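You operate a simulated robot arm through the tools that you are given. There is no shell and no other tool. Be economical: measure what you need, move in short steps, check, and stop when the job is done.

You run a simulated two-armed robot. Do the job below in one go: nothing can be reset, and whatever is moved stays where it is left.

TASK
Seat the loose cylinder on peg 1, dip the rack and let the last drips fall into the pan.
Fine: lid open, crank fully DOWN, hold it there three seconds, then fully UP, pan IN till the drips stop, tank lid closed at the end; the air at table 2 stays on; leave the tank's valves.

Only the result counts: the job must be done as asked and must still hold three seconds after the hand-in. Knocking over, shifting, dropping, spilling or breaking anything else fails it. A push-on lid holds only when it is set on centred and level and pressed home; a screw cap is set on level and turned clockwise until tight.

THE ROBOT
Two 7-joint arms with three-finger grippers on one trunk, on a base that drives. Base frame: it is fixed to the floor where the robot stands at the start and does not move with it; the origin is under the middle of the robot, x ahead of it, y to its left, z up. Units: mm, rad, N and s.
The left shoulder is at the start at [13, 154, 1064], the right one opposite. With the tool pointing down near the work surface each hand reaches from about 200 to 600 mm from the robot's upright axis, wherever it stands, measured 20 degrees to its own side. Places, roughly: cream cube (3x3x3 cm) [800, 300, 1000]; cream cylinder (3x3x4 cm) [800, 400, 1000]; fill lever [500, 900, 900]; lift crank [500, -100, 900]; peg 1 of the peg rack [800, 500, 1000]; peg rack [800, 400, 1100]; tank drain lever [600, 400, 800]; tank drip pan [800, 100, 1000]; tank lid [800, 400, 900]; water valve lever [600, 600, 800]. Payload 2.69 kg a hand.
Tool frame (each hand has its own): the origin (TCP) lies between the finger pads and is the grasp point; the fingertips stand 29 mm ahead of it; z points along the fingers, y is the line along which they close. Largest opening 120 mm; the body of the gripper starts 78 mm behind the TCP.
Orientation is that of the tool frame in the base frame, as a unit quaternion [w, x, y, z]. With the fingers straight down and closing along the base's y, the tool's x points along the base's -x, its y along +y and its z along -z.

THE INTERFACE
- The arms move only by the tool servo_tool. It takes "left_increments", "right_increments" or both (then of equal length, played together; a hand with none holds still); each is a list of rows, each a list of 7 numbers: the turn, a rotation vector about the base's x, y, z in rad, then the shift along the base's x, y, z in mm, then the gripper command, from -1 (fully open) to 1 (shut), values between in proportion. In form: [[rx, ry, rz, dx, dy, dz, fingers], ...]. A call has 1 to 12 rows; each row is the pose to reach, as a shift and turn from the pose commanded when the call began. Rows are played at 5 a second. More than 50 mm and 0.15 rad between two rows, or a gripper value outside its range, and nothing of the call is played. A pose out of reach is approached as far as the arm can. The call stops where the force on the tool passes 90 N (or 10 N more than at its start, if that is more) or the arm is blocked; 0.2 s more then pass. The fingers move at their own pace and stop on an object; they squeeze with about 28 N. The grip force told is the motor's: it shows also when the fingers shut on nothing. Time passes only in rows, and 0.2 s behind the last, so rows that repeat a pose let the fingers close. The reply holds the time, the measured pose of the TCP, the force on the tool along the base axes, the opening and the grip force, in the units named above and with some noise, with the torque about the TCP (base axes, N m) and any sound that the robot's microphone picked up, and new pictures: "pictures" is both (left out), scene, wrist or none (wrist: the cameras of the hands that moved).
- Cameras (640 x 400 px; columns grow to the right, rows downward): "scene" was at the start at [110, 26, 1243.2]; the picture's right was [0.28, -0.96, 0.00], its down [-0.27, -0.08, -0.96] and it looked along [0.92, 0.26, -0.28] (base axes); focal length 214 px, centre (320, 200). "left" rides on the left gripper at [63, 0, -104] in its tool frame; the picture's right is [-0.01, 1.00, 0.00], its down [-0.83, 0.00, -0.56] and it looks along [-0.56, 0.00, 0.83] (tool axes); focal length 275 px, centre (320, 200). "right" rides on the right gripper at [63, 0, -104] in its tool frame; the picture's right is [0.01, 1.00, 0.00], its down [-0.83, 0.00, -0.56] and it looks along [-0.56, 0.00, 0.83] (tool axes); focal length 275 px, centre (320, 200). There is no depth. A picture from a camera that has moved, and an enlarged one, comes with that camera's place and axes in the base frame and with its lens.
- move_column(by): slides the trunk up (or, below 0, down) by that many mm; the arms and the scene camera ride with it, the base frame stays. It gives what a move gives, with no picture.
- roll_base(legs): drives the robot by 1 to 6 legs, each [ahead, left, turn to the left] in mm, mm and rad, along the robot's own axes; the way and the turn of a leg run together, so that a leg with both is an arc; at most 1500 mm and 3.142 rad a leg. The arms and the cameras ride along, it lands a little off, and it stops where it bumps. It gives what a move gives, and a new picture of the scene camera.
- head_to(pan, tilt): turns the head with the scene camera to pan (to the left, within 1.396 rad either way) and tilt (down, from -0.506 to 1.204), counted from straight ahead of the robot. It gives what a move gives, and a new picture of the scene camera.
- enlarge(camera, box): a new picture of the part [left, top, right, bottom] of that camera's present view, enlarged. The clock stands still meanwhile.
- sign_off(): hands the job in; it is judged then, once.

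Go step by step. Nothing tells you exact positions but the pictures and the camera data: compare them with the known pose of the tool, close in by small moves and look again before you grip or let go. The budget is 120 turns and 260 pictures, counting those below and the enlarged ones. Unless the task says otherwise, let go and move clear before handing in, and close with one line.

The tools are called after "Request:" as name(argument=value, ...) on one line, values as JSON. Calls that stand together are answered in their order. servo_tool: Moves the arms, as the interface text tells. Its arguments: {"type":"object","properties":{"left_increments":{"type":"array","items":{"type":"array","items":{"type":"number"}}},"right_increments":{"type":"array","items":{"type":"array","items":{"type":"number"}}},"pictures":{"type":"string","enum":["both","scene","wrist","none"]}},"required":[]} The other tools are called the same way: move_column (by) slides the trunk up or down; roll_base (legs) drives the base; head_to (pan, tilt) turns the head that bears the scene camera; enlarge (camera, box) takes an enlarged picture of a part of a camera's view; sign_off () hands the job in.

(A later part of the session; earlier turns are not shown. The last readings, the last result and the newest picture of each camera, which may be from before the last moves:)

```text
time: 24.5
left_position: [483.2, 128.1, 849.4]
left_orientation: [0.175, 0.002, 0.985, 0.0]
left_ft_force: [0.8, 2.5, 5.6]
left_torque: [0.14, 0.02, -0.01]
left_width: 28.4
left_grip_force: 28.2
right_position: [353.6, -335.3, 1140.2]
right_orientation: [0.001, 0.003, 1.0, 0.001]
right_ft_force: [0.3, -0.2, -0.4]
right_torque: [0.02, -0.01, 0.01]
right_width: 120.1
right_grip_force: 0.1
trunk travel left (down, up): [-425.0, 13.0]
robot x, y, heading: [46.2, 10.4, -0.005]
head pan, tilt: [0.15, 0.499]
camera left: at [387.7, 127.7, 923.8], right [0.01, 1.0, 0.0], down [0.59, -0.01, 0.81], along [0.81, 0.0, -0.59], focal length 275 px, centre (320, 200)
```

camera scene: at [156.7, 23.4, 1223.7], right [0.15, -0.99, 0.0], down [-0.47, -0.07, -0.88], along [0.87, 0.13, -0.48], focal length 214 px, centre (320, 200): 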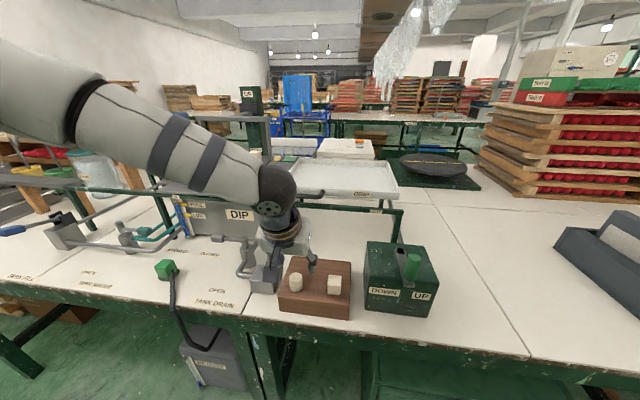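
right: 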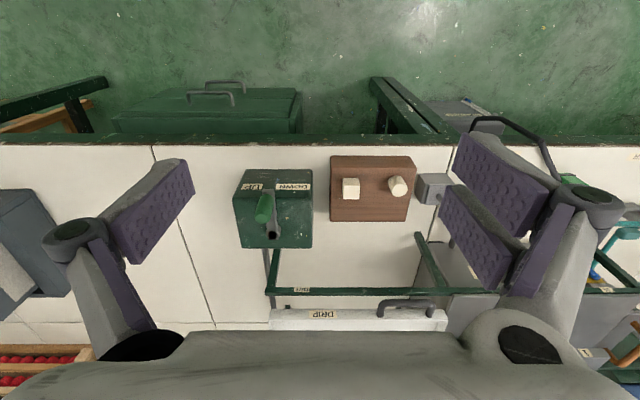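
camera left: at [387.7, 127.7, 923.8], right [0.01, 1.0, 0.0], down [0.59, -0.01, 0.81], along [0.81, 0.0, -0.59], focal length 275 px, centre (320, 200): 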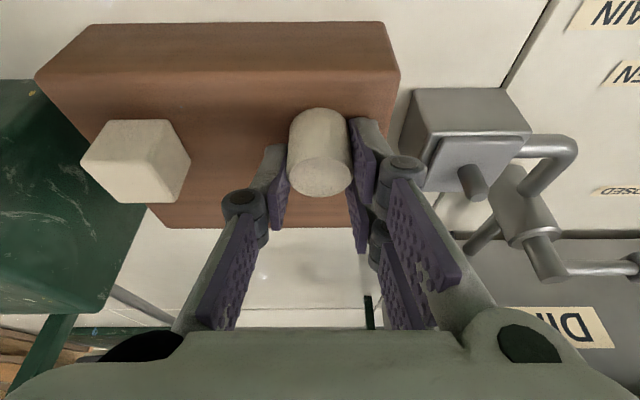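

Gripped at 28.4 mm. I'll lift straight up and check that it came along.

Request:
servo_tool(left_increments=[[0, 0, 0, 0, 0, 10, 1], [0, 0, 0, 0, 0, 40, 1], [0, 0, 0, 0, 0, 80, 1], [0, 0, 0, 0, 0, 80, 1]], pictures="wrist")

Request:
enlarge(camera="left", box=[200, 60, 440, 210])

```text
time: 25.5
left_position: [480.9, 125.4, 928.4]
left_orientation: [0.174, 0.002, 0.985, 0.0]
left_ft_force: [-1.4, -0.4, 0.3]
left_torque: [0.0, 0.05, 0.03]
left_width: 28.1
left_grip_force: 28.5
right_position: [353.8, -335.3, 1139.6]
right_orientation: [0.001, 0.003, 1.0, 0.001]
right_ft_force: [-0.4, -1.1, -0.1]
right_torque: [-0.03, 0.03, 0.04]
right_width: 120.3
right_grip_force: 0.0
trunk travel left (down, up): [-425.0, 13.0]
robot x, y, heading: [47.0, 13.2, -0.007]
head pan, tilt: [0.15, 0.499]
camera left: at [385.9, 127.0, 1003.9], right [0.01, 1.0, 0.0], down [0.59, -0.01, 0.81], along [0.81, 0.0, -0.59], focal length 275 px, centre (320, 200)
```

left: 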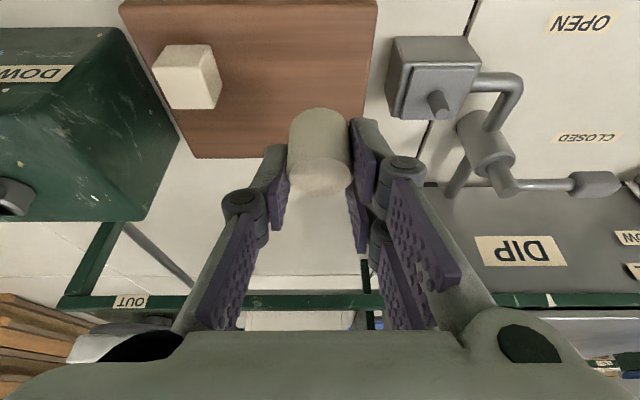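

```text
2.67 times, centred on (320, 135) of left
camera zoom: at [385.9, 127.0, 1003.9], right [0.01, 1.0, 0.0], down [0.59, -0.01, 0.81], along [0.81, 0.0, -0.59], focal length 734 px, centre (320, 373)
```

zoom: 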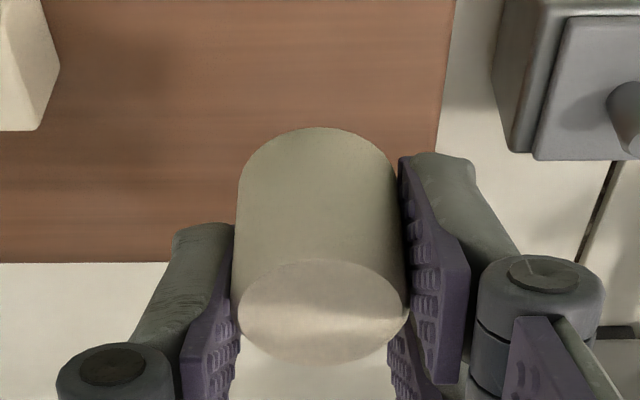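

The cylinder is held. I'll enlarge the scene view to gauge its position in the grip from a second angle.

Request:
enlarge(camera="scene", box=[240, 180, 340, 243])

```text
6.35 times, centred on (290, 212) of scene
camera zoom: at [157.3, 23.4, 1223.6], right [0.15, -0.99, 0.0], down [-0.47, -0.07, -0.88], along [0.87, 0.13, -0.48], focal length 1362 px, centre (510, 127)
```

zoom: 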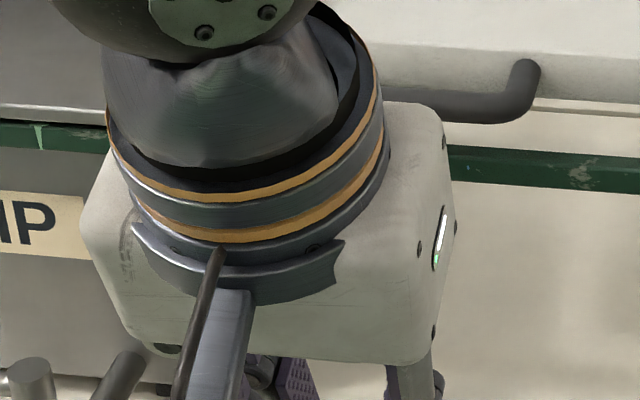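

The wrist camera hides it, so I'll go by the wrist view. Next I lift to z ≈ 1100 and drive to stand before the rack.

Request:
servo_tool(left_increments=[[0, 0, 0, 0, 0, 45, 1], [0, 0, 0, 0, 0, 90, 1], [0, 0, 0, 0, 0, 135, 1], [0, 0, 0, 0, 0, 170, 1], [0, 0, 0, 0, 0, 170, 1]], pictures="none")

Request:
roll_base(legs=[[0, 370, 0], [150, 0, 0]])

Request:
enlarge(camera="left", box=[0, 0, 640, 400])

```text
time: 26.7
left_position: [481.0, 125.8, 1099.8]
left_orientation: [0.174, 0.001, 0.985, 0.001]
left_ft_force: [-0.4, 0.0, -0.8]
left_torque: [0.0, 0.0, 0.02]
left_width: 28.1
left_grip_force: 27.7
right_position: [354.0, -335.3, 1138.9]
right_orientation: [0.001, 0.002, 1.0, 0.001]
right_ft_force: [-0.1, -0.1, -0.8]
right_torque: [0.02, 0.03, -0.05]
right_width: 120.1
right_grip_force: 0.0
trunk travel left (down, up): [-425.0, 13.0]
robot x, y, heading: [47.2, 7.6, -0.002]
head pan, tilt: [0.15, 0.499]
```

```text
time: 31.0
left_position: [632.6, 496.6, 1099.2]
left_orientation: [0.175, 0.0, 0.985, 0.002]
left_ft_force: [1.3, 0.7, -0.3]
left_torque: [-0.01, 0.02, -0.02]
left_width: 28.0
left_grip_force: 28.4
right_position: [506.2, 35.5, 1138.0]
right_orientation: [0.001, 0.002, 1.0, 0.001]
right_ft_force: [0.4, -0.1, -0.4]
right_torque: [-0.01, 0.06, 0.01]
right_width: 120.1
right_grip_force: 0.0
trunk travel left (down, up): [-425.0, 13.0]
robot x, y, heading: [197.2, 381.4, -0.004]
head pan, tilt: [0.15, 0.499]
camera scene: at [308.1, 393.0, 1223.7], right [0.15, -0.99, 0.0], down [-0.47, -0.07, -0.88], along [0.87, 0.13, -0.48], focal length 214 px, centre (320, 200)
```

scene: 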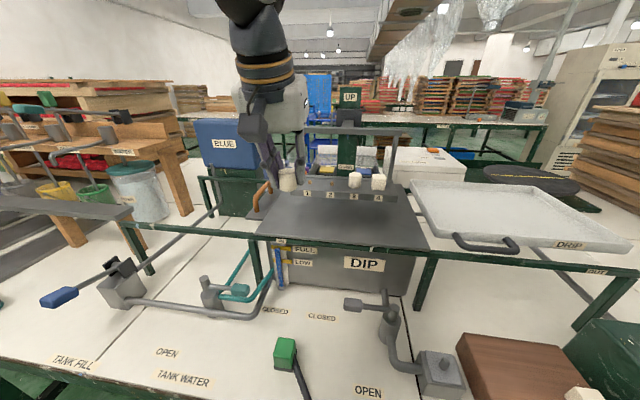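

```text
1.00 times, centred on (320, 200) of left (not enlarged: the box is as wide or as high as the picture)
camera zoom: at [538.2, 497.4, 1174.0], right [0.0, 1.0, 0.0], down [0.59, 0.0, 0.81], along [0.81, 0.0, -0.59], focal length 275 px, centre (320, 200)
```

zoom: 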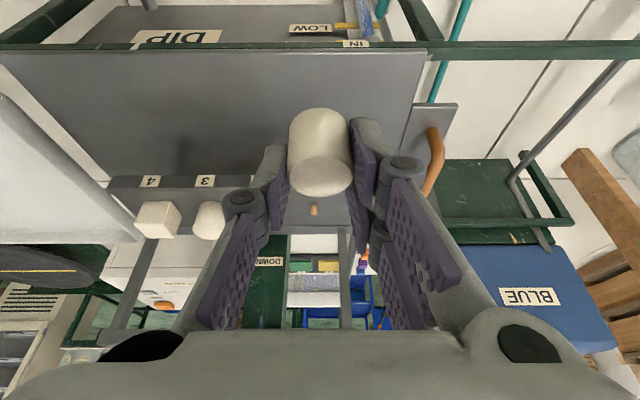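

The cylinder is now in front of the rack, with a peg visible beyond it. I'll zoom both cameras to measure cylinder and peg.

Request:
enlarge(camera="left", box=[220, 90, 420, 215])

Request:
enlarge(camera="scene", box=[250, 140, 410, 240])

```text
3.20 times, centred on (320, 152) of left
camera zoom: at [538.2, 497.4, 1174.0], right [0.0, 1.0, 0.0], down [0.59, 0.0, 0.81], along [0.81, 0.0, -0.59], focal length 881 px, centre (320, 352)
```

zoom: 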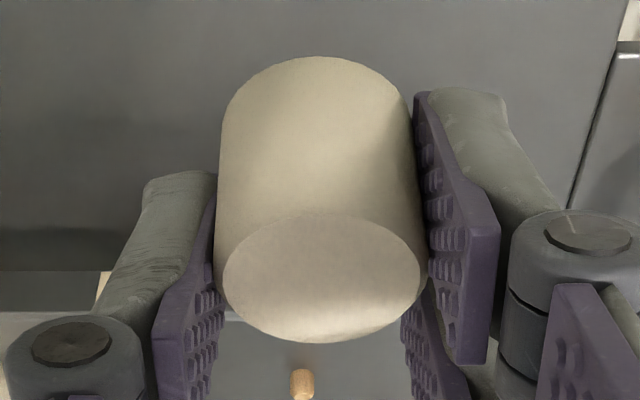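

```text
4.00 times, centred on (330, 190) of scene
camera zoom: at [308.1, 393.0, 1223.7], right [0.15, -0.99, 0.0], down [-0.47, -0.07, -0.88], along [0.87, 0.13, -0.48], focal length 858 px, centre (280, 240)
```

zoom: 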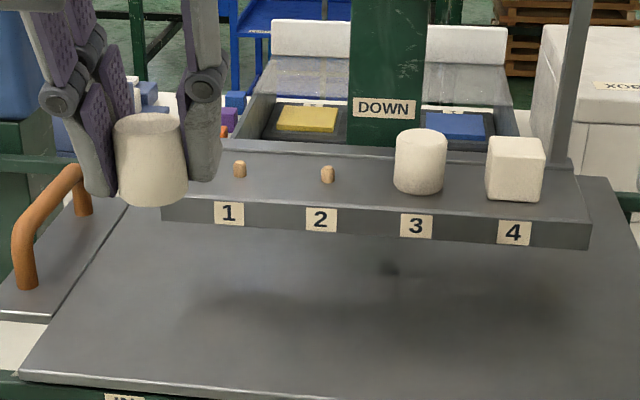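

Peg 1 measures about [794, 491], plate z ≈ 997, and the cylinder base is about 37 mm below the TCP. I'll advance 110 mm at safe height and re-measure against the peg.

Request:
servo_tool(left_increments=[[0, 0, 0, 40, -2, -10, 1], [0, 0, 0, 80, -4, -20, 1], [0, 0, 0, 110, -6, -30, 1], [0, 0, 0, 130, -6, -35, 1], [0, 0, 0, 130, -6, -35, 1]], pictures="none")

Request:
enlarge(camera="left", box=[200, 90, 440, 240])

Request:
enlarge(camera="scene", box=[260, 130, 400, 217])

```text
time: 32.2
left_position: [761.5, 489.1, 1062.0]
left_orientation: [0.175, 0.001, 0.985, 0.001]
left_ft_force: [-0.1, -0.2, 0.0]
left_torque: [0.05, -0.02, -0.02]
left_width: 27.9
left_grip_force: 28.8
right_position: [504.8, 35.3, 1139.9]
right_orientation: [0.0, 0.003, 1.0, 0.0]
right_ft_force: [0.3, 0.2, -0.4]
right_torque: [0.0, -0.01, 0.0]
right_width: 119.9
right_grip_force: 0.0
trunk travel left (down, up): [-425.0, 13.0]
robot x, y, heading: [198.7, 383.1, -0.004]
head pan, tilt: [0.15, 0.499]
```

```text
2.67 times, centred on (320, 165) of left
camera zoom: at [666.6, 490.1, 1137.7], right [0.01, 1.0, 0.0], down [0.59, -0.01, 0.81], along [0.81, 0.0, -0.59], focal length 734 px, centre (320, 293)
```

zoom: 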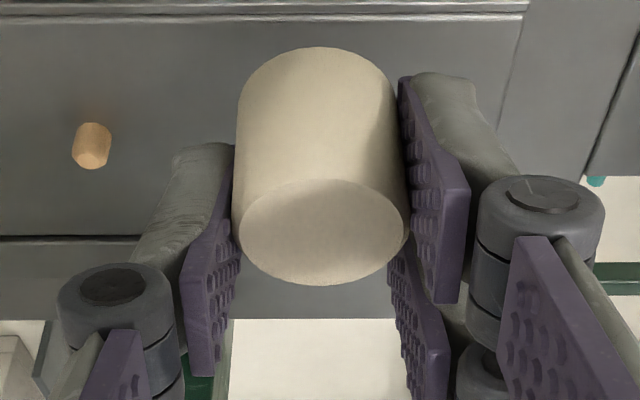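

```text
4.57 times, centred on (330, 174) of scene
camera zoom: at [307.0, 393.0, 1223.8], right [0.15, -0.99, 0.0], down [-0.47, -0.07, -0.88], along [0.87, 0.13, -0.48], focal length 980 px, centre (274, 321)
```

zoom: 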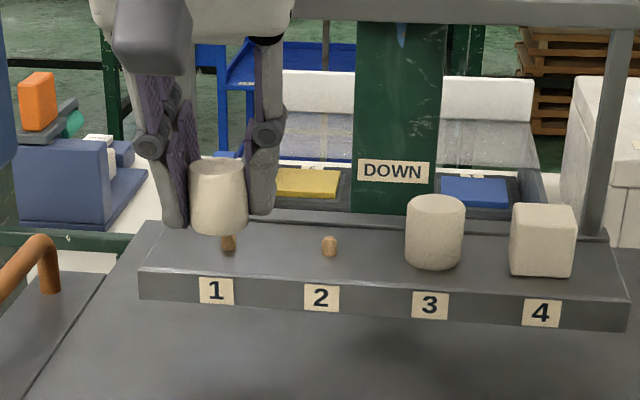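

Using peg 2 as a reference, the cylinder needs about +26.5 mm in x and +1.5 mm in y. I'll move there while staying above the peg tip and check alignment.

Request:
servo_tool(left_increments=[[0, 0, 0, 13, 1.5, 0, 1], [0, 0, 0, 26.5, 1.5, -5, 1], [0, 0, 0, 26.5, 1.5, -10, 1], [0, 0, 0, 26.5, 1.5, -10, 1]], pictures="none")

Request:
enlarge(camera="left", box=[200, 70, 440, 220])

Request:
enlarge(camera="scene", box=[280, 150, 360, 200])

```text
time: 33.2
left_position: [787.0, 490.3, 1053.2]
left_orientation: [0.175, 0.001, 0.985, 0.0]
left_ft_force: [0.0, -0.2, -0.8]
left_torque: [0.0, -0.02, 0.02]
left_width: 28.4
left_grip_force: 28.3
right_position: [505.4, 35.7, 1139.8]
right_orientation: [0.001, 0.002, 1.0, 0.0]
right_ft_force: [-0.9, -0.4, 0.1]
right_torque: [-0.01, -0.02, 0.0]
right_width: 120.1
right_grip_force: 0.1
trunk travel left (down, up): [-425.0, 13.0]
robot x, y, heading: [198.2, 383.6, 0.0]
head pan, tilt: [0.15, 0.499]
```

```text
2.67 times, centred on (320, 145) of left
camera zoom: at [693.6, 491.3, 1128.3], right [0.01, 1.0, 0.0], down [0.59, -0.01, 0.81], along [0.81, 0.0, -0.59], focal length 734 px, centre (320, 347)
```

zoom: 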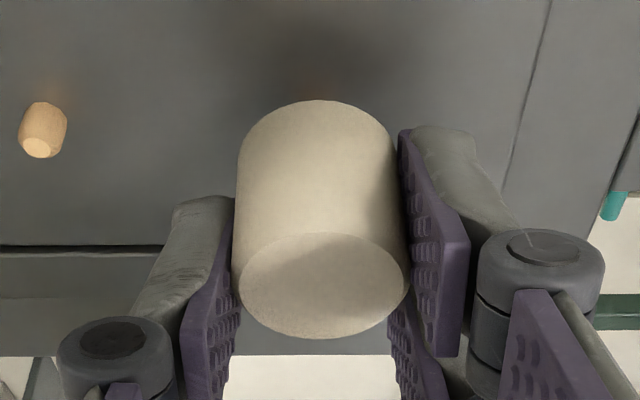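

```text
8.00 times, centred on (320, 175) of scene
camera zoom: at [307.5, 393.0, 1223.7], right [0.15, -0.99, 0.0], down [-0.47, -0.07, -0.88], along [0.87, 0.13, -0.48], focal length 1716 px, centre (320, 400)
```

zoom: 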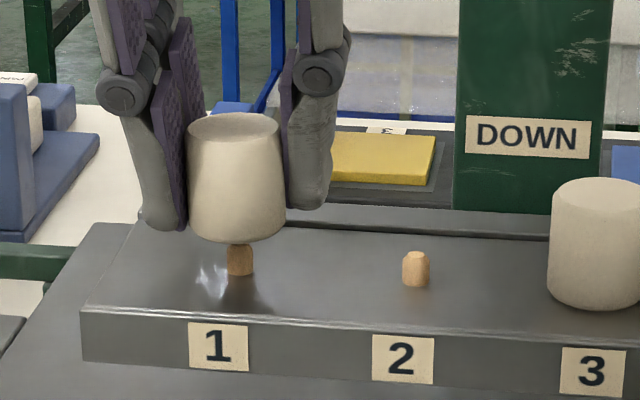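

The cylinder leans about 2.6° sideways and sits roughly over peg 1. I'll straighten the roll, correct y by about −2 mm, lower a little and check.

Request:
servo_tool(left_increments=[[0.045, 0, 0, 0, -2.2, 0, 1], [0.045, 0, 0, 0, -2.2, -3, 1], [0.045, 0, 0, 0, -2.2, -5, 1], [0.045, 0, 0, 0, -2.2, -5, 1]], pictures="none")

Request:
enlarge(camera="left", box=[200, 70, 440, 220])

Request:
enlarge(camera="scene", box=[280, 155, 344, 195])

```text
time: 34.2
left_position: [788.0, 489.7, 1048.3]
left_orientation: [0.175, 0.005, 0.984, 0.022]
left_ft_force: [-0.3, 0.0, -0.9]
left_torque: [0.0, 0.03, 0.0]
left_width: 28.2
left_grip_force: 27.8
right_position: [506.4, 35.7, 1138.5]
right_orientation: [0.001, 0.002, 1.0, 0.001]
right_ft_force: [1.0, 0.3, -0.8]
right_torque: [-0.02, 0.02, -0.01]
right_width: 120.1
right_grip_force: 0.0
trunk travel left (down, up): [-425.0, 13.0]
robot x, y, heading: [195.3, 376.7, -0.006]
head pan, tilt: [0.15, 0.499]
```

```text
2.67 times, centred on (320, 145) of left
camera zoom: at [693.9, 486.5, 1123.6], right [0.0, 1.0, 0.05], down [0.59, -0.04, 0.81], along [0.81, 0.02, -0.59], focal length 734 px, centre (320, 347)
```

zoom: 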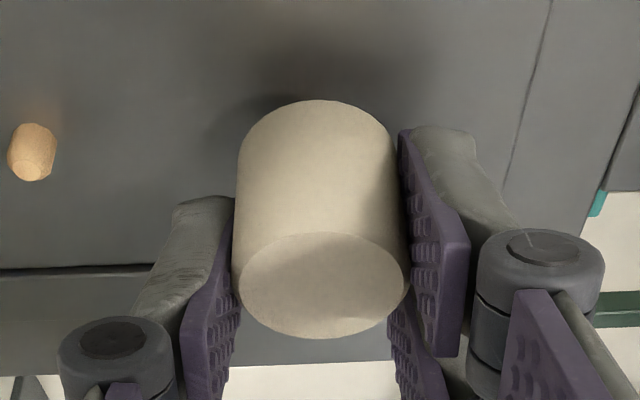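

```text
10.00 times, centred on (312, 175) of scene
camera zoom: at [307.4, 393.0, 1223.7], right [0.15, -0.99, 0.0], down [-0.47, -0.07, -0.88], along [0.87, 0.13, -0.48], focal length 2145 px, centre (400, 450)
```

zoom: 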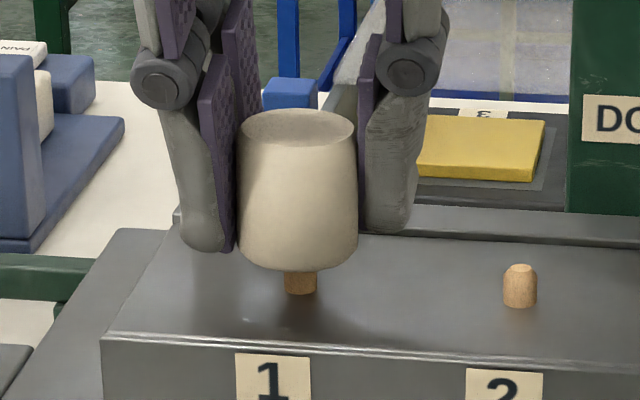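

Roll is straight and the cylinder is centred over the peg. I'll lower in small steps and watch the force.

Request:
servo_tool(left_increments=[[0.0, 0, 0, 0, -0.4, -2, 1], [0.0, 0, 0, 0, -0.4, -4, 1], [0, 0, 0, 0, -0.4, -6, 1], [0, 0, 0, 0, -0.4, -6, 1]], pictures="none")

Request:
enlarge(camera="scene", box=[280, 155, 344, 195])

```text
time: 35.2
left_position: [789.8, 489.8, 1043.3]
left_orientation: [0.174, 0.005, 0.984, 0.023]
left_ft_force: [-1.0, -0.1, 0.3]
left_torque: [-0.02, -0.01, 0.02]
left_width: 27.8
left_grip_force: 28.6
right_position: [505.8, 34.4, 1140.5]
right_orientation: [0.0, 0.002, 1.0, 0.001]
right_ft_force: [-0.3, 0.7, 0.3]
right_torque: [0.03, -0.01, -0.04]
right_width: 119.8
right_grip_force: 0.2
trunk travel left (down, up): [-425.0, 13.0]
robot x, y, heading: [197.1, 381.6, -0.001]
head pan, tilt: [0.15, 0.499]
```

```text
10.00 times, centred on (312, 175) of scene
camera zoom: at [307.4, 393.0, 1223.7], right [0.15, -0.99, 0.0], down [-0.47, -0.07, -0.88], along [0.87, 0.13, -0.48], focal length 2145 px, centre (400, 450)
```

zoom: 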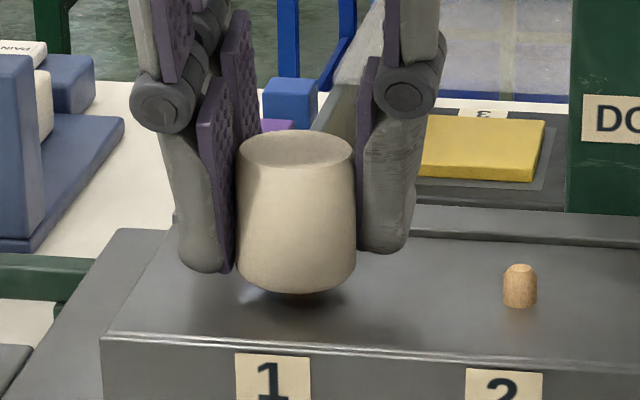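

No contact yet, as expected. I'll keep lowering 2 mm at a time.

Request:
servo_tool(left_increments=[[0, 0, 0, 0, 0, -2, 1], [0, 0, 0, 0, 0, -4, 1], [0, 0, 0, 0, 0, -4, 1]], pictures="none")

Request:
enlarge(camera="scene", box=[280, 155, 344, 195])

Request:
enlarge(camera="left", box=[200, 70, 440, 220])

```text
time: 36.0
left_position: [788.7, 488.4, 1039.0]
left_orientation: [0.175, 0.005, 0.984, 0.022]
left_ft_force: [0.8, -0.1, -0.4]
left_torque: [-0.02, 0.0, -0.02]
left_width: 28.4
left_grip_force: 28.1
right_position: [504.8, 35.2, 1139.3]
right_orientation: [0.0, 0.002, 1.0, 0.001]
right_ft_force: [-0.2, -0.5, 0.1]
right_torque: [0.02, -0.01, -0.01]
right_width: 120.1
right_grip_force: 0.1
trunk travel left (down, up): [-425.0, 13.0]
robot x, y, heading: [196.1, 379.5, -0.001]
head pan, tilt: [0.15, 0.499]
```

```text
10.00 times, centred on (312, 175) of scene
camera zoom: at [307.4, 393.0, 1223.7], right [0.15, -0.99, 0.0], down [-0.47, -0.07, -0.88], along [0.87, 0.13, -0.48], focal length 2145 px, centre (400, 450)
```

zoom: 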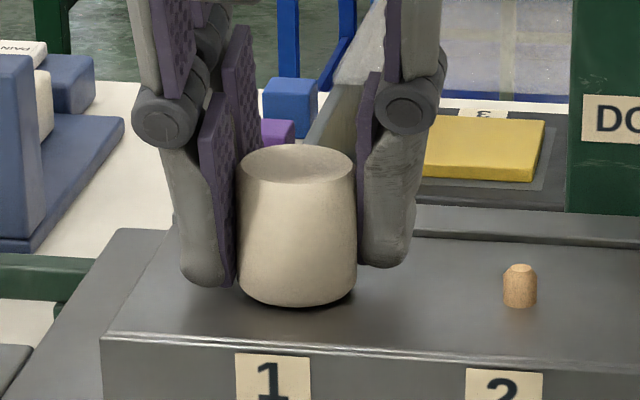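

```text
2.67 times, centred on (320, 145) of left
camera zoom: at [694.2, 486.9, 1114.2], right [0.01, 1.0, 0.05], down [0.59, -0.04, 0.81], along [0.81, 0.02, -0.59], focal length 734 px, centre (320, 347)
```

zoom: 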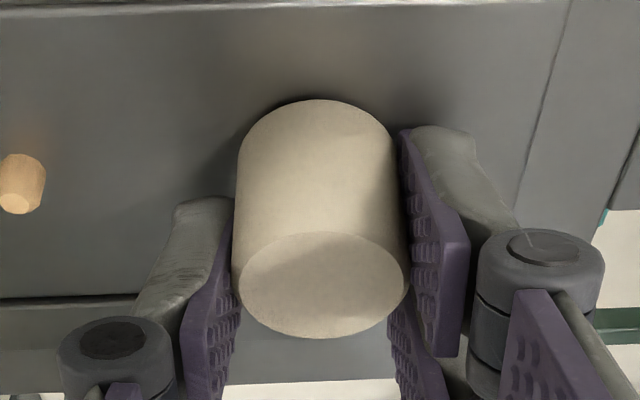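

The cylinder has gone down past the peg tip with no resistance, so it is on the peg. I'll lower the last few millimetres to contact.

Request:
servo_tool(left_increments=[[0, 0, 0, 0, 0, -1.5, 1], [0, 0, 0, 0, 0, -3, 1], [0, 0, 0, 0, 0, -3, 1]], pictures="none")

Request:
enlarge(camera="scene", box=[280, 155, 344, 195])

```text
time: 36.8
left_position: [788.7, 488.5, 1038.3]
left_orientation: [0.176, 0.004, 0.984, 0.022]
left_ft_force: [0.1, -1.0, 7.5]
left_torque: [-0.05, 0.04, 0.01]
left_width: 27.6
left_grip_force: 28.0
right_position: [505.3, 35.1, 1139.4]
right_orientation: [0.002, 0.002, 1.0, 0.001]
right_ft_force: [-0.8, -0.2, 0.6]
right_torque: [-0.01, 0.02, 0.0]
right_width: 120.1
right_grip_force: 0.2
trunk travel left (down, up): [-425.0, 13.0]
robot x, y, heading: [200.3, 378.5, -0.003]
head pan, tilt: [0.15, 0.499]
```

```text
10.00 times, centred on (312, 175) of scene
camera zoom: at [306.6, 392.9, 1223.9], right [0.15, -0.99, 0.0], down [-0.47, -0.07, -0.88], along [0.87, 0.13, -0.48], focal length 2145 px, centre (400, 450)
```

zoom: 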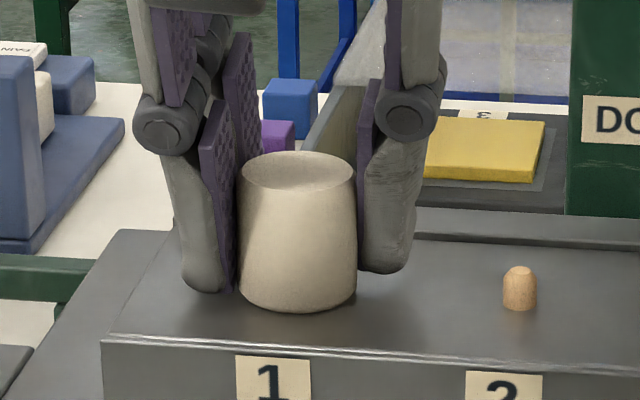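

It rests on the plate, level with the other seated piece. I'll press lightly, release and withdraw along the tool axis.

Request:
servo_tool(left_increments=[[0, 0, 0, 0, 0, 0.5, 0.4], [0, 0, 0, 0, 0, 0.5, 0.2], [0, 0, 0, 0, 0, 0.5, 0.2], [0, 0, 0, -12, 0, 30, 0.2], [0, 0, 0, -30, 0, 65, 0.2], [0, 0, 0, -70, 0, 80, 0.2], [0, 0, 0, -115, 0, 90, 0.2], [0, 0, 0, -150, 0, 90, 0.2]], pictures="scene")

Request:
enlarge(camera="scene", box=[260, 130, 420, 230])

```text
time: 38.6
left_position: [637.8, 490.2, 1127.6]
left_orientation: [0.175, 0.004, 0.984, 0.022]
left_ft_force: [0.2, -0.3, -0.4]
left_torque: [-0.02, -0.03, -0.01]
left_width: 48.1
left_grip_force: 0.1
right_position: [506.5, 36.3, 1139.5]
right_orientation: [0.001, 0.001, 1.0, 0.002]
right_ft_force: [-0.2, -0.6, 0.2]
right_torque: [0.01, 0.01, 0.0]
right_width: 119.9
right_grip_force: 0.0
trunk travel left (down, up): [-425.0, 13.0]
robot x, y, heading: [201.4, 376.4, -0.004]
head pan, tilt: [0.15, 0.499]
camera scene: at [307.2, 393.5, 1223.7], right [0.15, -0.99, 0.0], down [-0.47, -0.07, -0.88], along [0.87, 0.13, -0.48], focal length 214 px, centre (320, 200)
```

scene: 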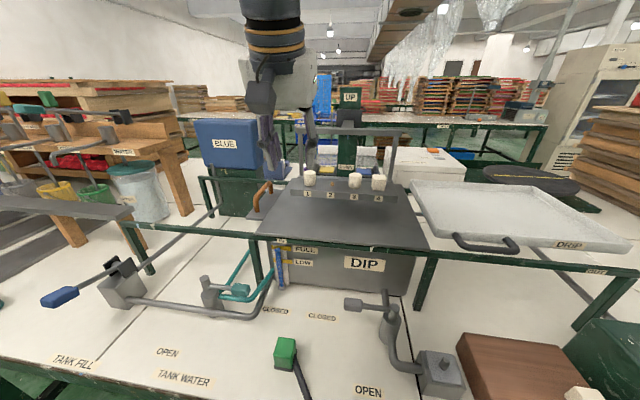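

```text
4.00 times, centred on (340, 180) of scene
camera zoom: at [307.2, 393.5, 1223.7], right [0.15, -0.99, 0.0], down [-0.47, -0.07, -0.88], along [0.87, 0.13, -0.48], focal length 858 px, centre (240, 280)
```

zoom: 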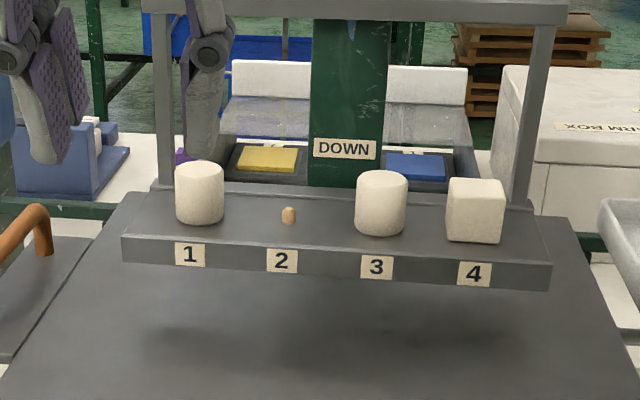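

The cylinder is seated on peg 1. Next is the lid: its orange handle runs along x near y ≈ 617, z ≈ 980, so I'll drive left and look at it from above.

Request:
roll_base(legs=[[0, 220, 0], [50, 0, 0]])

Request:
servo_tool(left_increments=[[-0.022, 0.12, 0, 0, -20, 0, 0.2], [-0.045, 0.24, 0, 0, -40, 0, 0.0], [-0.045, 0.35, 0, 0, -80, 0, -0.3], [-0.045, 0.35, 0, 0, -95, 0, -0.3]], pictures="both")

```text
time: 41.5
left_position: [687.5, 711.7, 1126.9]
left_orientation: [0.174, 0.005, 0.984, 0.022]
left_ft_force: [0.2, 0.1, -0.8]
left_torque: [-0.02, 0.02, 0.0]
left_width: 47.9
left_grip_force: 0.1
right_position: [554.3, 256.3, 1138.8]
right_orientation: [0.001, 0.002, 1.0, 0.001]
right_ft_force: [-0.6, -0.2, 0.0]
right_torque: [-0.04, 0.04, -0.01]
right_width: 120.0
right_grip_force: 0.0
trunk travel left (down, up): [-425.0, 13.0]
robot x, y, heading: [244.3, 599.0, -0.003]
head pan, tilt: [0.15, 0.499]
camera scene: at [357.1, 613.7, 1223.7], right [0.15, -0.99, 0.0], down [-0.47, -0.07, -0.88], along [0.87, 0.13, -0.48], focal length 214 px, centre (320, 200)
```

scene: 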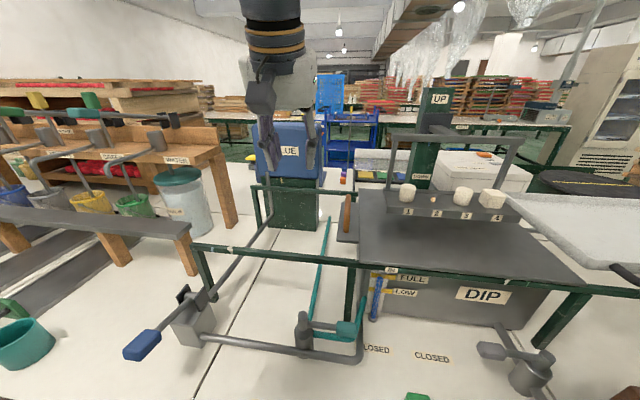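

```text
time: 42.5
left_position: [687.4, 615.7, 1126.3]
left_orientation: [0.0, 0.006, 1.0, 0.0]
left_ft_force: [1.1, -0.2, -0.3]
left_torque: [-0.01, 0.0, 0.0]
left_width: 77.9
left_grip_force: 0.1
right_position: [553.2, 255.4, 1139.4]
right_orientation: [0.0, 0.003, 1.0, 0.0]
right_ft_force: [-0.6, -0.3, -0.7]
right_torque: [0.01, -0.02, 0.04]
right_width: 119.8
right_grip_force: 0.1
trunk travel left (down, up): [-425.0, 13.0]
robot x, y, heading: [241.5, 598.2, 0.0]
head pan, tilt: [0.15, 0.499]
camera scene: at [355.7, 613.9, 1223.8], right [0.15, -0.99, 0.0], down [-0.47, -0.07, -0.88], along [0.87, 0.13, -0.48], focal length 214 px, centre (320, 200)
camera left: at [625.1, 616.7, 1229.7], right [0.01, 1.0, 0.0], down [0.83, -0.01, 0.56], along [0.56, -0.01, -0.83], focal length 275 px, centre (320, 200)
```

scene: 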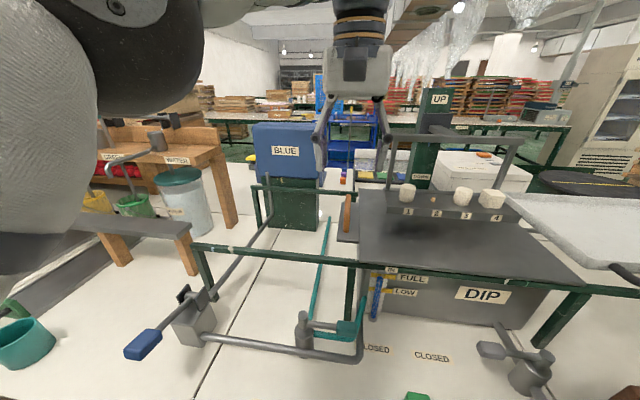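
left: 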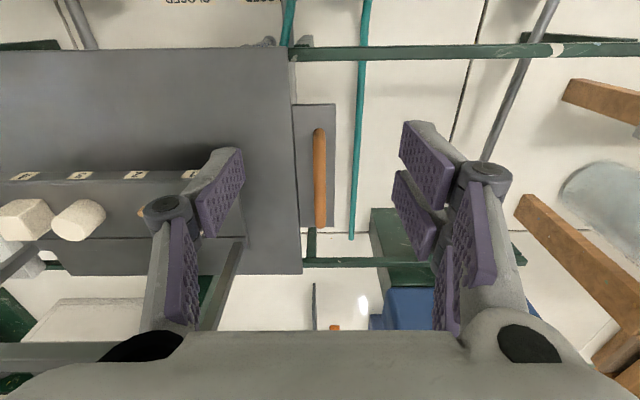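

The handle spans x ≈ 725–833 at y ≈ 614. I'll move over its middle and lower, checking once before gripping.

Request:
servo_tool(left_increments=[[0, 0, 0, 45, -1, -10, -0.3], [0, 0, 0, 93, -1, -30, -0.3], [0, 0, 0, 93, -1, -70, -0.3], [0, 0, 0, 93, -1, -110, -0.3], [0, 0, 0, 93, -1, -120, -0.3]], pictures="both")

Request:
enlarge(camera="scene", box=[280, 130, 440, 230])

```text
refused: row 2 steps farther than a row can; nothing moved
```

```text
4.00 times, centred on (360, 180) of scene
camera zoom: at [355.7, 613.9, 1223.8], right [0.15, -0.99, 0.0], down [-0.47, -0.07, -0.88], along [0.87, 0.13, -0.48], focal length 858 px, centre (160, 280)
```

zoom: 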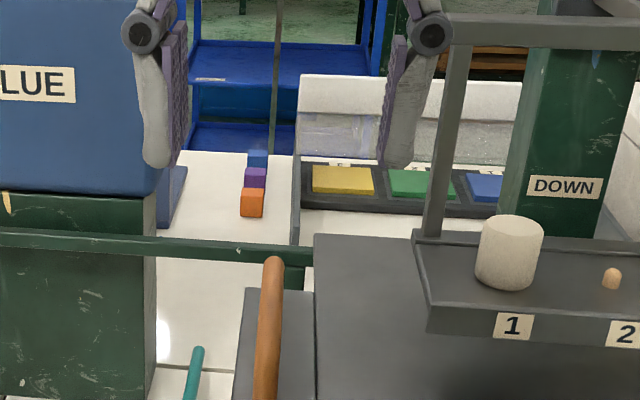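

One row stepped too far, so nothing moved. I'll repeat with smaller steps.

Request:
servo_tool(left_increments=[[0, 0, 0, 40, -1, -10, -0.3], [0, 0, 0, 80, -1, -30, -0.3], [0, 0, 0, 93, -1, -70, -0.3], [0, 0, 0, 93, -1, -105, -0.3], [0, 0, 0, 93, -1, -120, -0.3]], pictures="both")

Request:
enlarge(camera="scene", box=[280, 130, 440, 230])

```text
time: 43.7
left_position: [757.5, 621.3, 1011.6]
left_orientation: [0.001, 0.005, 1.0, -0.001]
left_ft_force: [-1.2, -0.2, 0.4]
left_torque: [0.02, -0.01, 0.01]
left_width: 78.1
left_grip_force: 0.1
left hand out of reach, approached as far as the arm can: row 1, 2, 3, 4, 5
right_position: [554.2, 256.5, 1139.5]
right_orientation: [0.0, 0.001, 1.0, 0.001]
right_ft_force: [0.2, -0.3, -0.6]
right_torque: [0.01, 0.03, -0.02]
right_width: 119.9
right_grip_force: 0.0
trunk travel left (down, up): [-425.0, 13.0]
robot x, y, heading: [245.3, 599.1, -0.007]
head pan, tilt: [0.15, 0.499]
camera scene: at [355.8, 613.8, 1223.8], right [0.15, -0.99, 0.0], down [-0.47, -0.07, -0.88], along [0.87, 0.13, -0.48], focal length 214 px, centre (320, 200)
camera left: at [694.1, 623.6, 1113.5], right [0.01, 1.0, 0.0], down [0.83, -0.01, 0.56], along [0.56, -0.01, -0.83], focal length 275 px, centre (320, 200)
```

scene: 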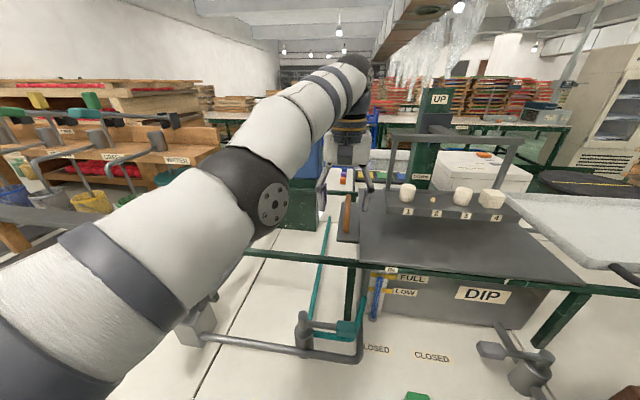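
left: 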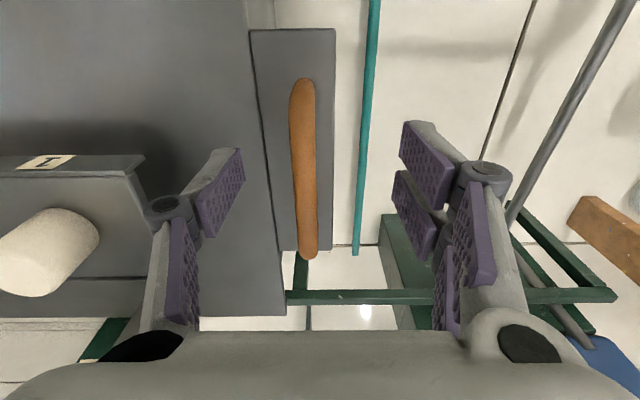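

```text
4.00 times, centred on (360, 180) of scene
camera zoom: at [355.8, 613.8, 1223.8], right [0.15, -0.99, 0.0], down [-0.47, -0.07, -0.88], along [0.87, 0.13, -0.48], focal length 858 px, centre (160, 280)
```

zoom: 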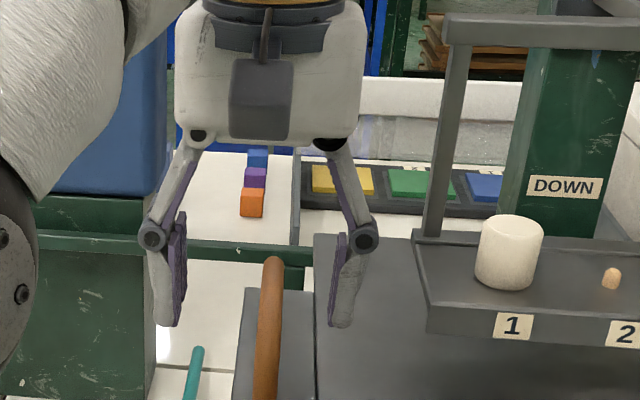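

The arm is at its reach limit with a vertical tool. Tilting the hand forward 30° brings the wrist back, and the bar runs along x so the grip is unaffected.

Request:
servo_tool(left_increments=[[0, -0.13, 0, -5, 0, 0, -0.3], [0, -0.26, 0, -5, 0, 0, -0.3], [0, -0.39, 0, -5, 0, 0, -0.3], [0, -0.52, 0, -5, 0, 0, -0.3], [0, -0.52, 0, -5, 0, 0, -0.3]], pictures="both")

Request:
enlarge(camera="scene", box=[280, 130, 440, 230])

```text
time: 44.9
left_position: [847.0, 586.4, 1046.3]
left_orientation: [0.258, 0.005, 0.966, 0.002]
left_ft_force: [-0.4, -0.1, -0.1]
left_torque: [-0.06, -0.01, 0.0]
left_width: 78.0
left_grip_force: 0.1
left hand out of reach, approached as far as the arm can: row 1, 2, 3, 4, 5
right_position: [552.4, 256.0, 1138.5]
right_orientation: [0.001, 0.002, 1.0, 0.0]
right_ft_force: [0.1, -0.6, -1.3]
right_torque: [0.04, -0.04, 0.0]
right_width: 120.0
right_grip_force: 0.1
trunk travel left (down, up): [-425.0, 13.0]
robot x, y, heading: [243.0, 599.2, 0.001]
head pan, tilt: [0.15, 0.499]
camera scene: at [355.7, 613.2, 1223.8], right [0.15, -0.99, 0.0], down [-0.47, -0.07, -0.88], along [0.87, 0.13, -0.48], focal length 214 px, centre (320, 200)
camera left: at [741.4, 586.9, 1104.2], right [0.01, 1.0, 0.01], down [0.44, -0.01, 0.9], along [0.9, -0.01, -0.44], focal length 275 px, centre (320, 200)
```

scene: 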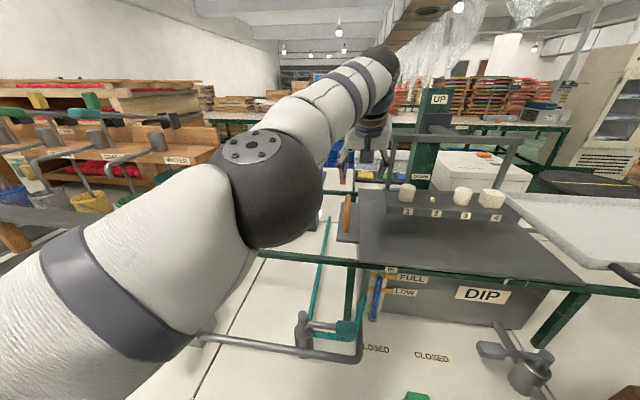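
left: 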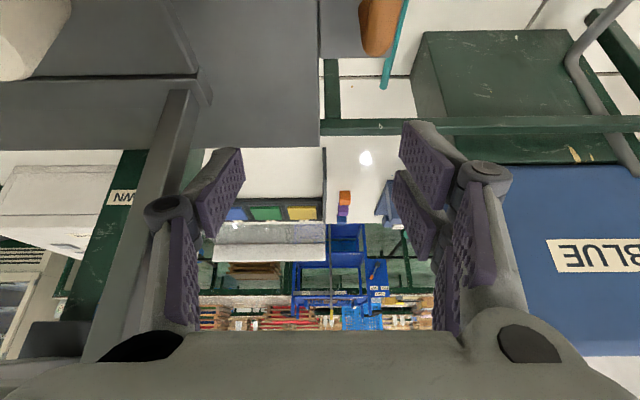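

```text
4.00 times, centred on (360, 180) of scene
camera zoom: at [355.7, 613.2, 1223.8], right [0.15, -0.99, 0.0], down [-0.47, -0.07, -0.88], along [0.87, 0.13, -0.48], focal length 858 px, centre (160, 280)
```

zoom: 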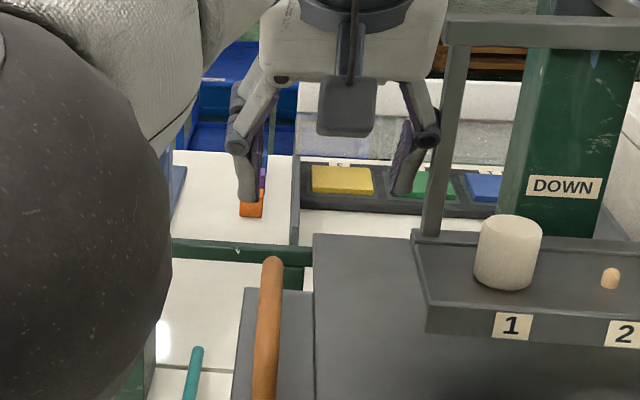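

The arm swung forward near the rack post while out of reach. Nothing was touched, so I'll back it off up and toward the robot.

Request:
servo_tool(left_increments=[[0, 0, 0, -25, 5, 10, -0.3], [0, 0, 0, -50, 10, 25, -0.3], [0, 0, 0, -80, 20, 45, -0.3], [0, 0, 0, -110, 30, 60, -0.3], [0, 0, 0, -110, 30, 60, -0.3]], pictures="scene")

```text
time: 46.1
left_position: [803.8, 594.9, 1146.6]
left_orientation: [0.254, -0.006, 0.967, -0.001]
left_ft_force: [-0.7, -0.5, 0.6]
left_torque: [-0.01, 0.03, 0.03]
left_width: 78.1
left_grip_force: 0.0
left hand out of reach, approached as far as the arm can: row 1, 2, 3, 4, 5
right_position: [554.3, 255.9, 1139.1]
right_orientation: [0.001, 0.002, 1.0, 0.0]
right_ft_force: [0.3, -0.5, -0.2]
right_torque: [-0.01, 0.02, 0.0]
right_width: 120.1
right_grip_force: 0.0
trunk travel left (down, up): [-425.0, 13.0]
robot x, y, heading: [247.2, 602.5, 0.001]
head pan, tilt: [0.15, 0.499]
camera scene: at [356.6, 613.6, 1223.6], right [0.15, -0.99, 0.0], down [-0.47, -0.07, -0.88], along [0.87, 0.13, -0.48], focal length 214 px, centre (320, 200)
```

scene: 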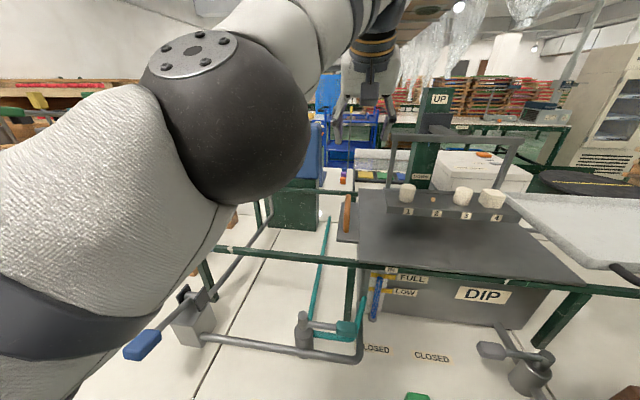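

The left arm is cramped reaching across the middle. I'll bring the hand back to an easy pose, then move the robot to the right so the handle lies on the left arm's own side.

Request:
servo_tool(left_increments=[[0, 0.05, 0, -10, 30, 10, -0.3], [0, 0.1, 0, -20, 60, 20, -0.3], [0, 0.17, 0, -30, 90, 30, -0.3], [0, 0.17, 0, -30, 110, 40, -0.3], [0, 0.17, 0, -30, 110, 40, -0.3]], pictures="scene")

```text
time: 47.3
left_position: [771.0, 693.7, 1186.0]
left_orientation: [0.174, 0.005, 0.985, 0.0]
left_ft_force: [0.4, 0.7, -0.2]
left_torque: [-0.02, 0.0, 0.0]
left_width: 77.9
left_grip_force: 0.1
left hand out of reach, approached as far as the arm can: row 1, 2
right_position: [553.9, 255.2, 1138.7]
right_orientation: [0.001, 0.002, 1.0, 0.001]
right_ft_force: [0.8, 0.4, 0.0]
right_torque: [0.02, 0.03, 0.0]
right_width: 119.9
right_grip_force: 0.1
trunk travel left (down, up): [-425.0, 13.0]
robot x, y, heading: [245.6, 596.3, -0.004]
head pan, tilt: [0.15, 0.499]
camera scene: at [356.2, 613.3, 1223.7], right [0.15, -0.99, 0.0], down [-0.47, -0.07, -0.88], along [0.87, 0.13, -0.48], focal length 214 px, centre (320, 200)
```

scene: 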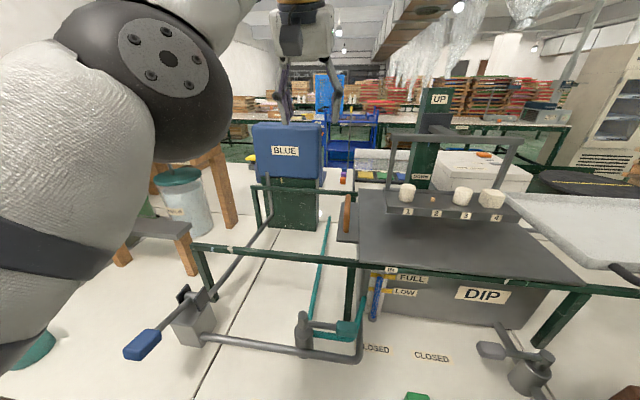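

Reachable again. I'll drive right 120 mm so the handle sits about 135 mm to the robot's left.

Request:
roll_base(legs=[[0, -120, 0]])

Request:
servo_tool(left_increments=[[0, 0, 0, -10, 20, -30, -0.3], [0, 0, 0, -20, 40, -60, -0.3], [0, 0, 0, -20, 40, -90, -0.3], [0, 0, 0, -20, 40, -120, -0.3], [0, 0, 0, -20, 40, -120, -0.3]], pictures="both")

```text
time: 48.8
left_position: [770.7, 578.7, 1184.8]
left_orientation: [0.175, 0.004, 0.985, 0.001]
left_ft_force: [-0.4, -0.2, -0.8]
left_torque: [0.0, 0.0, 0.02]
left_width: 78.0
left_grip_force: 0.1
right_position: [553.6, 140.5, 1139.8]
right_orientation: [0.001, 0.002, 1.0, 0.001]
right_ft_force: [-0.2, -0.2, -0.6]
right_torque: [0.0, 0.03, 0.02]
right_width: 120.0
right_grip_force: 0.0
trunk travel left (down, up): [-425.0, 13.0]
robot x, y, heading: [244.7, 482.0, 0.003]
head pan, tilt: [0.15, 0.499]
camera scene: at [355.9, 497.6, 1223.7], right [0.15, -0.99, 0.0], down [-0.47, -0.07, -0.88], along [0.87, 0.13, -0.48], focal length 214 px, centre (320, 200)
```

scene: 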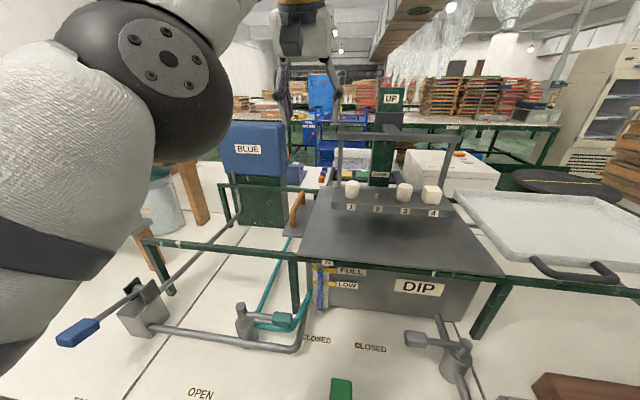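

```text
time: 50.0
left_position: [825.5, 598.4, 1106.1]
left_orientation: [0.174, 0.005, 0.985, 0.0]
left_ft_force: [-0.5, -0.1, 0.3]
left_torque: [-0.03, -0.02, -0.02]
left_width: 77.9
left_grip_force: 0.0
left hand out of reach, approached as far as the arm can: row 1, 2, 3, 4, 5
right_position: [554.2, 140.0, 1140.4]
right_orientation: [0.002, 0.001, 1.0, 0.0]
right_ft_force: [-0.6, -0.6, 0.3]
right_torque: [0.01, 0.01, -0.02]
right_width: 120.0
right_grip_force: 0.1
trunk travel left (down, up): [-425.0, 13.0]
robot x, y, heading: [245.5, 485.3, -0.003]
head pan, tilt: [0.15, 0.499]
camera scene: at [355.4, 497.9, 1223.9], right [0.15, -0.99, 0.0], down [-0.47, -0.07, -0.88], along [0.87, 0.13, -0.48], focal length 214 px, centre (320, 200)
camera left: at [730.4, 600.9, 1181.6], right [0.01, 1.0, 0.0], down [0.59, -0.01, 0.81], along [0.81, -0.01, -0.59], focal length 275 px, centre (320, 200)
```

scene: 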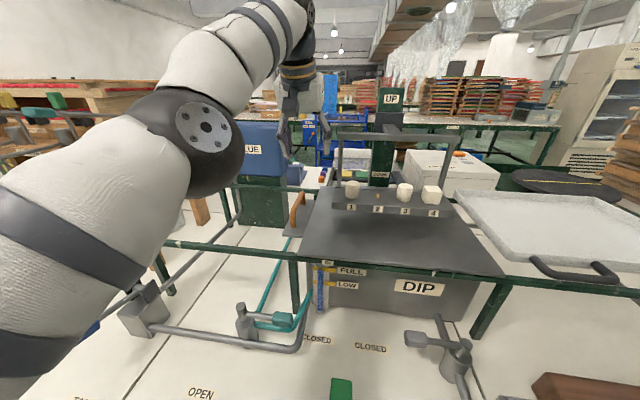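
left: 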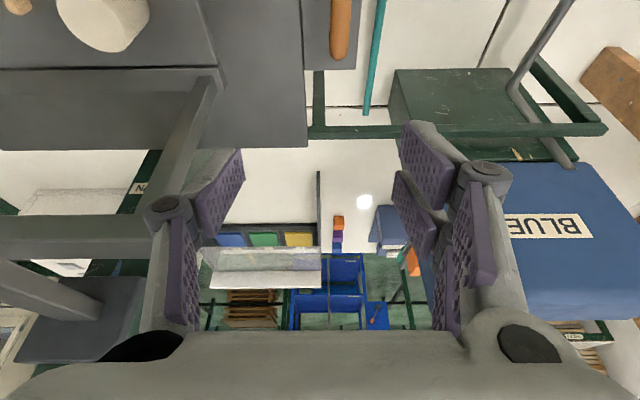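

This arm posture is awkward, with the elbow swung out. I'll take the hand back to its starting pose relative to the robot to recover a good configuration.

Request:
servo_tool(left_increments=[[0, 0, 0, 0, 10, 45, -0.3], [0, 0, 0, -20, 40, 75, -0.3], [0, 0.05, 0, -60, 65, 90, -0.3], [0, 0.1, 0, -100, 90, 95, -0.3], [0, 0.15, 0, -140, 110, 95, -0.3], [0, 0.2, 0, -180, 120, 95, -0.3], [0, 0.25, 0, -220, 130, 95, -0.3], [0, 0.35, 0, -260, 130, 95, -0.3], [0, 0.35, 0, -260, 130, 95, -0.3]], pictures="scene")

```text
time: 52.0
left_position: [566.0, 735.7, 1200.0]
left_orientation: [0.0, 0.004, 1.0, 0.0]
left_ft_force: [0.3, 0.9, 0.5]
left_torque: [0.03, -0.01, 0.04]
left_width: 78.2
left_grip_force: 0.1
left hand out of reach, approached as far as the arm can: row 1, 2
right_position: [553.0, 140.7, 1139.4]
right_orientation: [0.001, 0.002, 1.0, 0.0]
right_ft_force: [0.6, -0.4, 0.1]
right_torque: [0.01, -0.01, 0.02]
right_width: 120.2
right_grip_force: 0.1
trunk travel left (down, up): [-425.0, 13.0]
robot x, y, heading: [245.3, 482.4, 0.003]
head pan, tilt: [0.15, 0.499]
camera scene: at [356.1, 497.9, 1223.7], right [0.15, -0.99, 0.0], down [-0.47, -0.07, -0.88], along [0.87, 0.13, -0.48], focal length 214 px, centre (320, 200)
```

scene: 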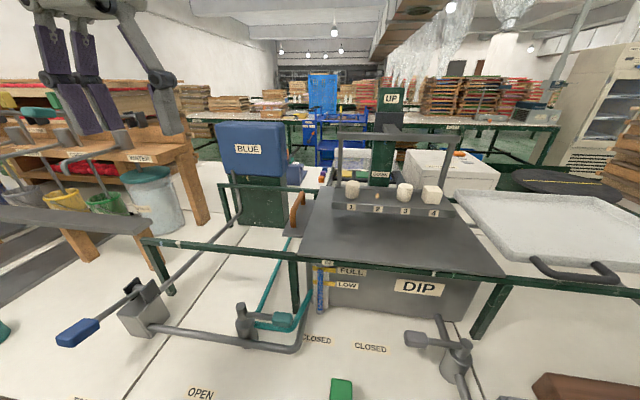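

The arm is back in its home posture. I'll approach the handle as I did for the peg: tilt 20°, lower to z ≈ 1100, then go forward.

Request:
servo_tool(left_increments=[[0, -0.1, 0, 20, -30, -25, -0.3], [0, -0.2, 0, 40, -60, -50, -0.3], [0, -0.3, 0, 70, -90, -75, -0.3], [0, -0.35, 0, 100, -120, -95, -0.3], [0, -0.35, 0, 100, -120, -95, -0.3]], pictures="scene")

```text
time: 53.2
left_position: [666.9, 613.2, 1102.7]
left_orientation: [0.174, 0.004, 0.985, 0.0]
left_ft_force: [-0.7, 0.5, -1.0]
left_torque: [-0.05, 0.0, -0.01]
left_width: 77.7
left_grip_force: 0.0
right_position: [553.7, 141.6, 1139.6]
right_orientation: [0.001, 0.002, 1.0, 0.001]
right_ft_force: [-0.3, -0.4, -0.1]
right_torque: [0.0, -0.03, -0.02]
right_width: 120.0
right_grip_force: 0.1
trunk travel left (down, up): [-425.0, 13.0]
robot x, y, heading: [245.5, 484.7, -0.001]
head pan, tilt: [0.15, 0.499]
camera scene: at [355.5, 498.6, 1223.8], right [0.15, -0.99, 0.0], down [-0.47, -0.07, -0.88], along [0.87, 0.13, -0.48], focal length 214 px, centre (320, 200)
```

scene: 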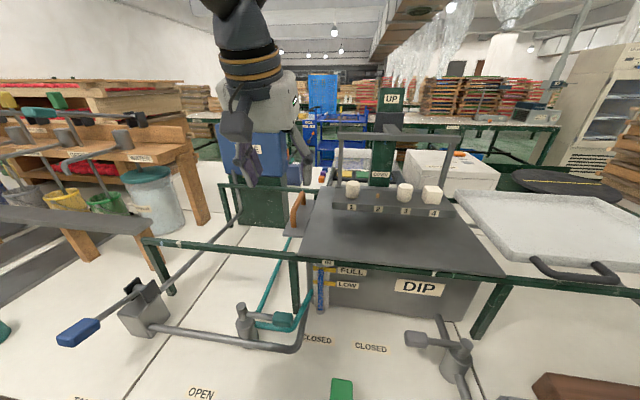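

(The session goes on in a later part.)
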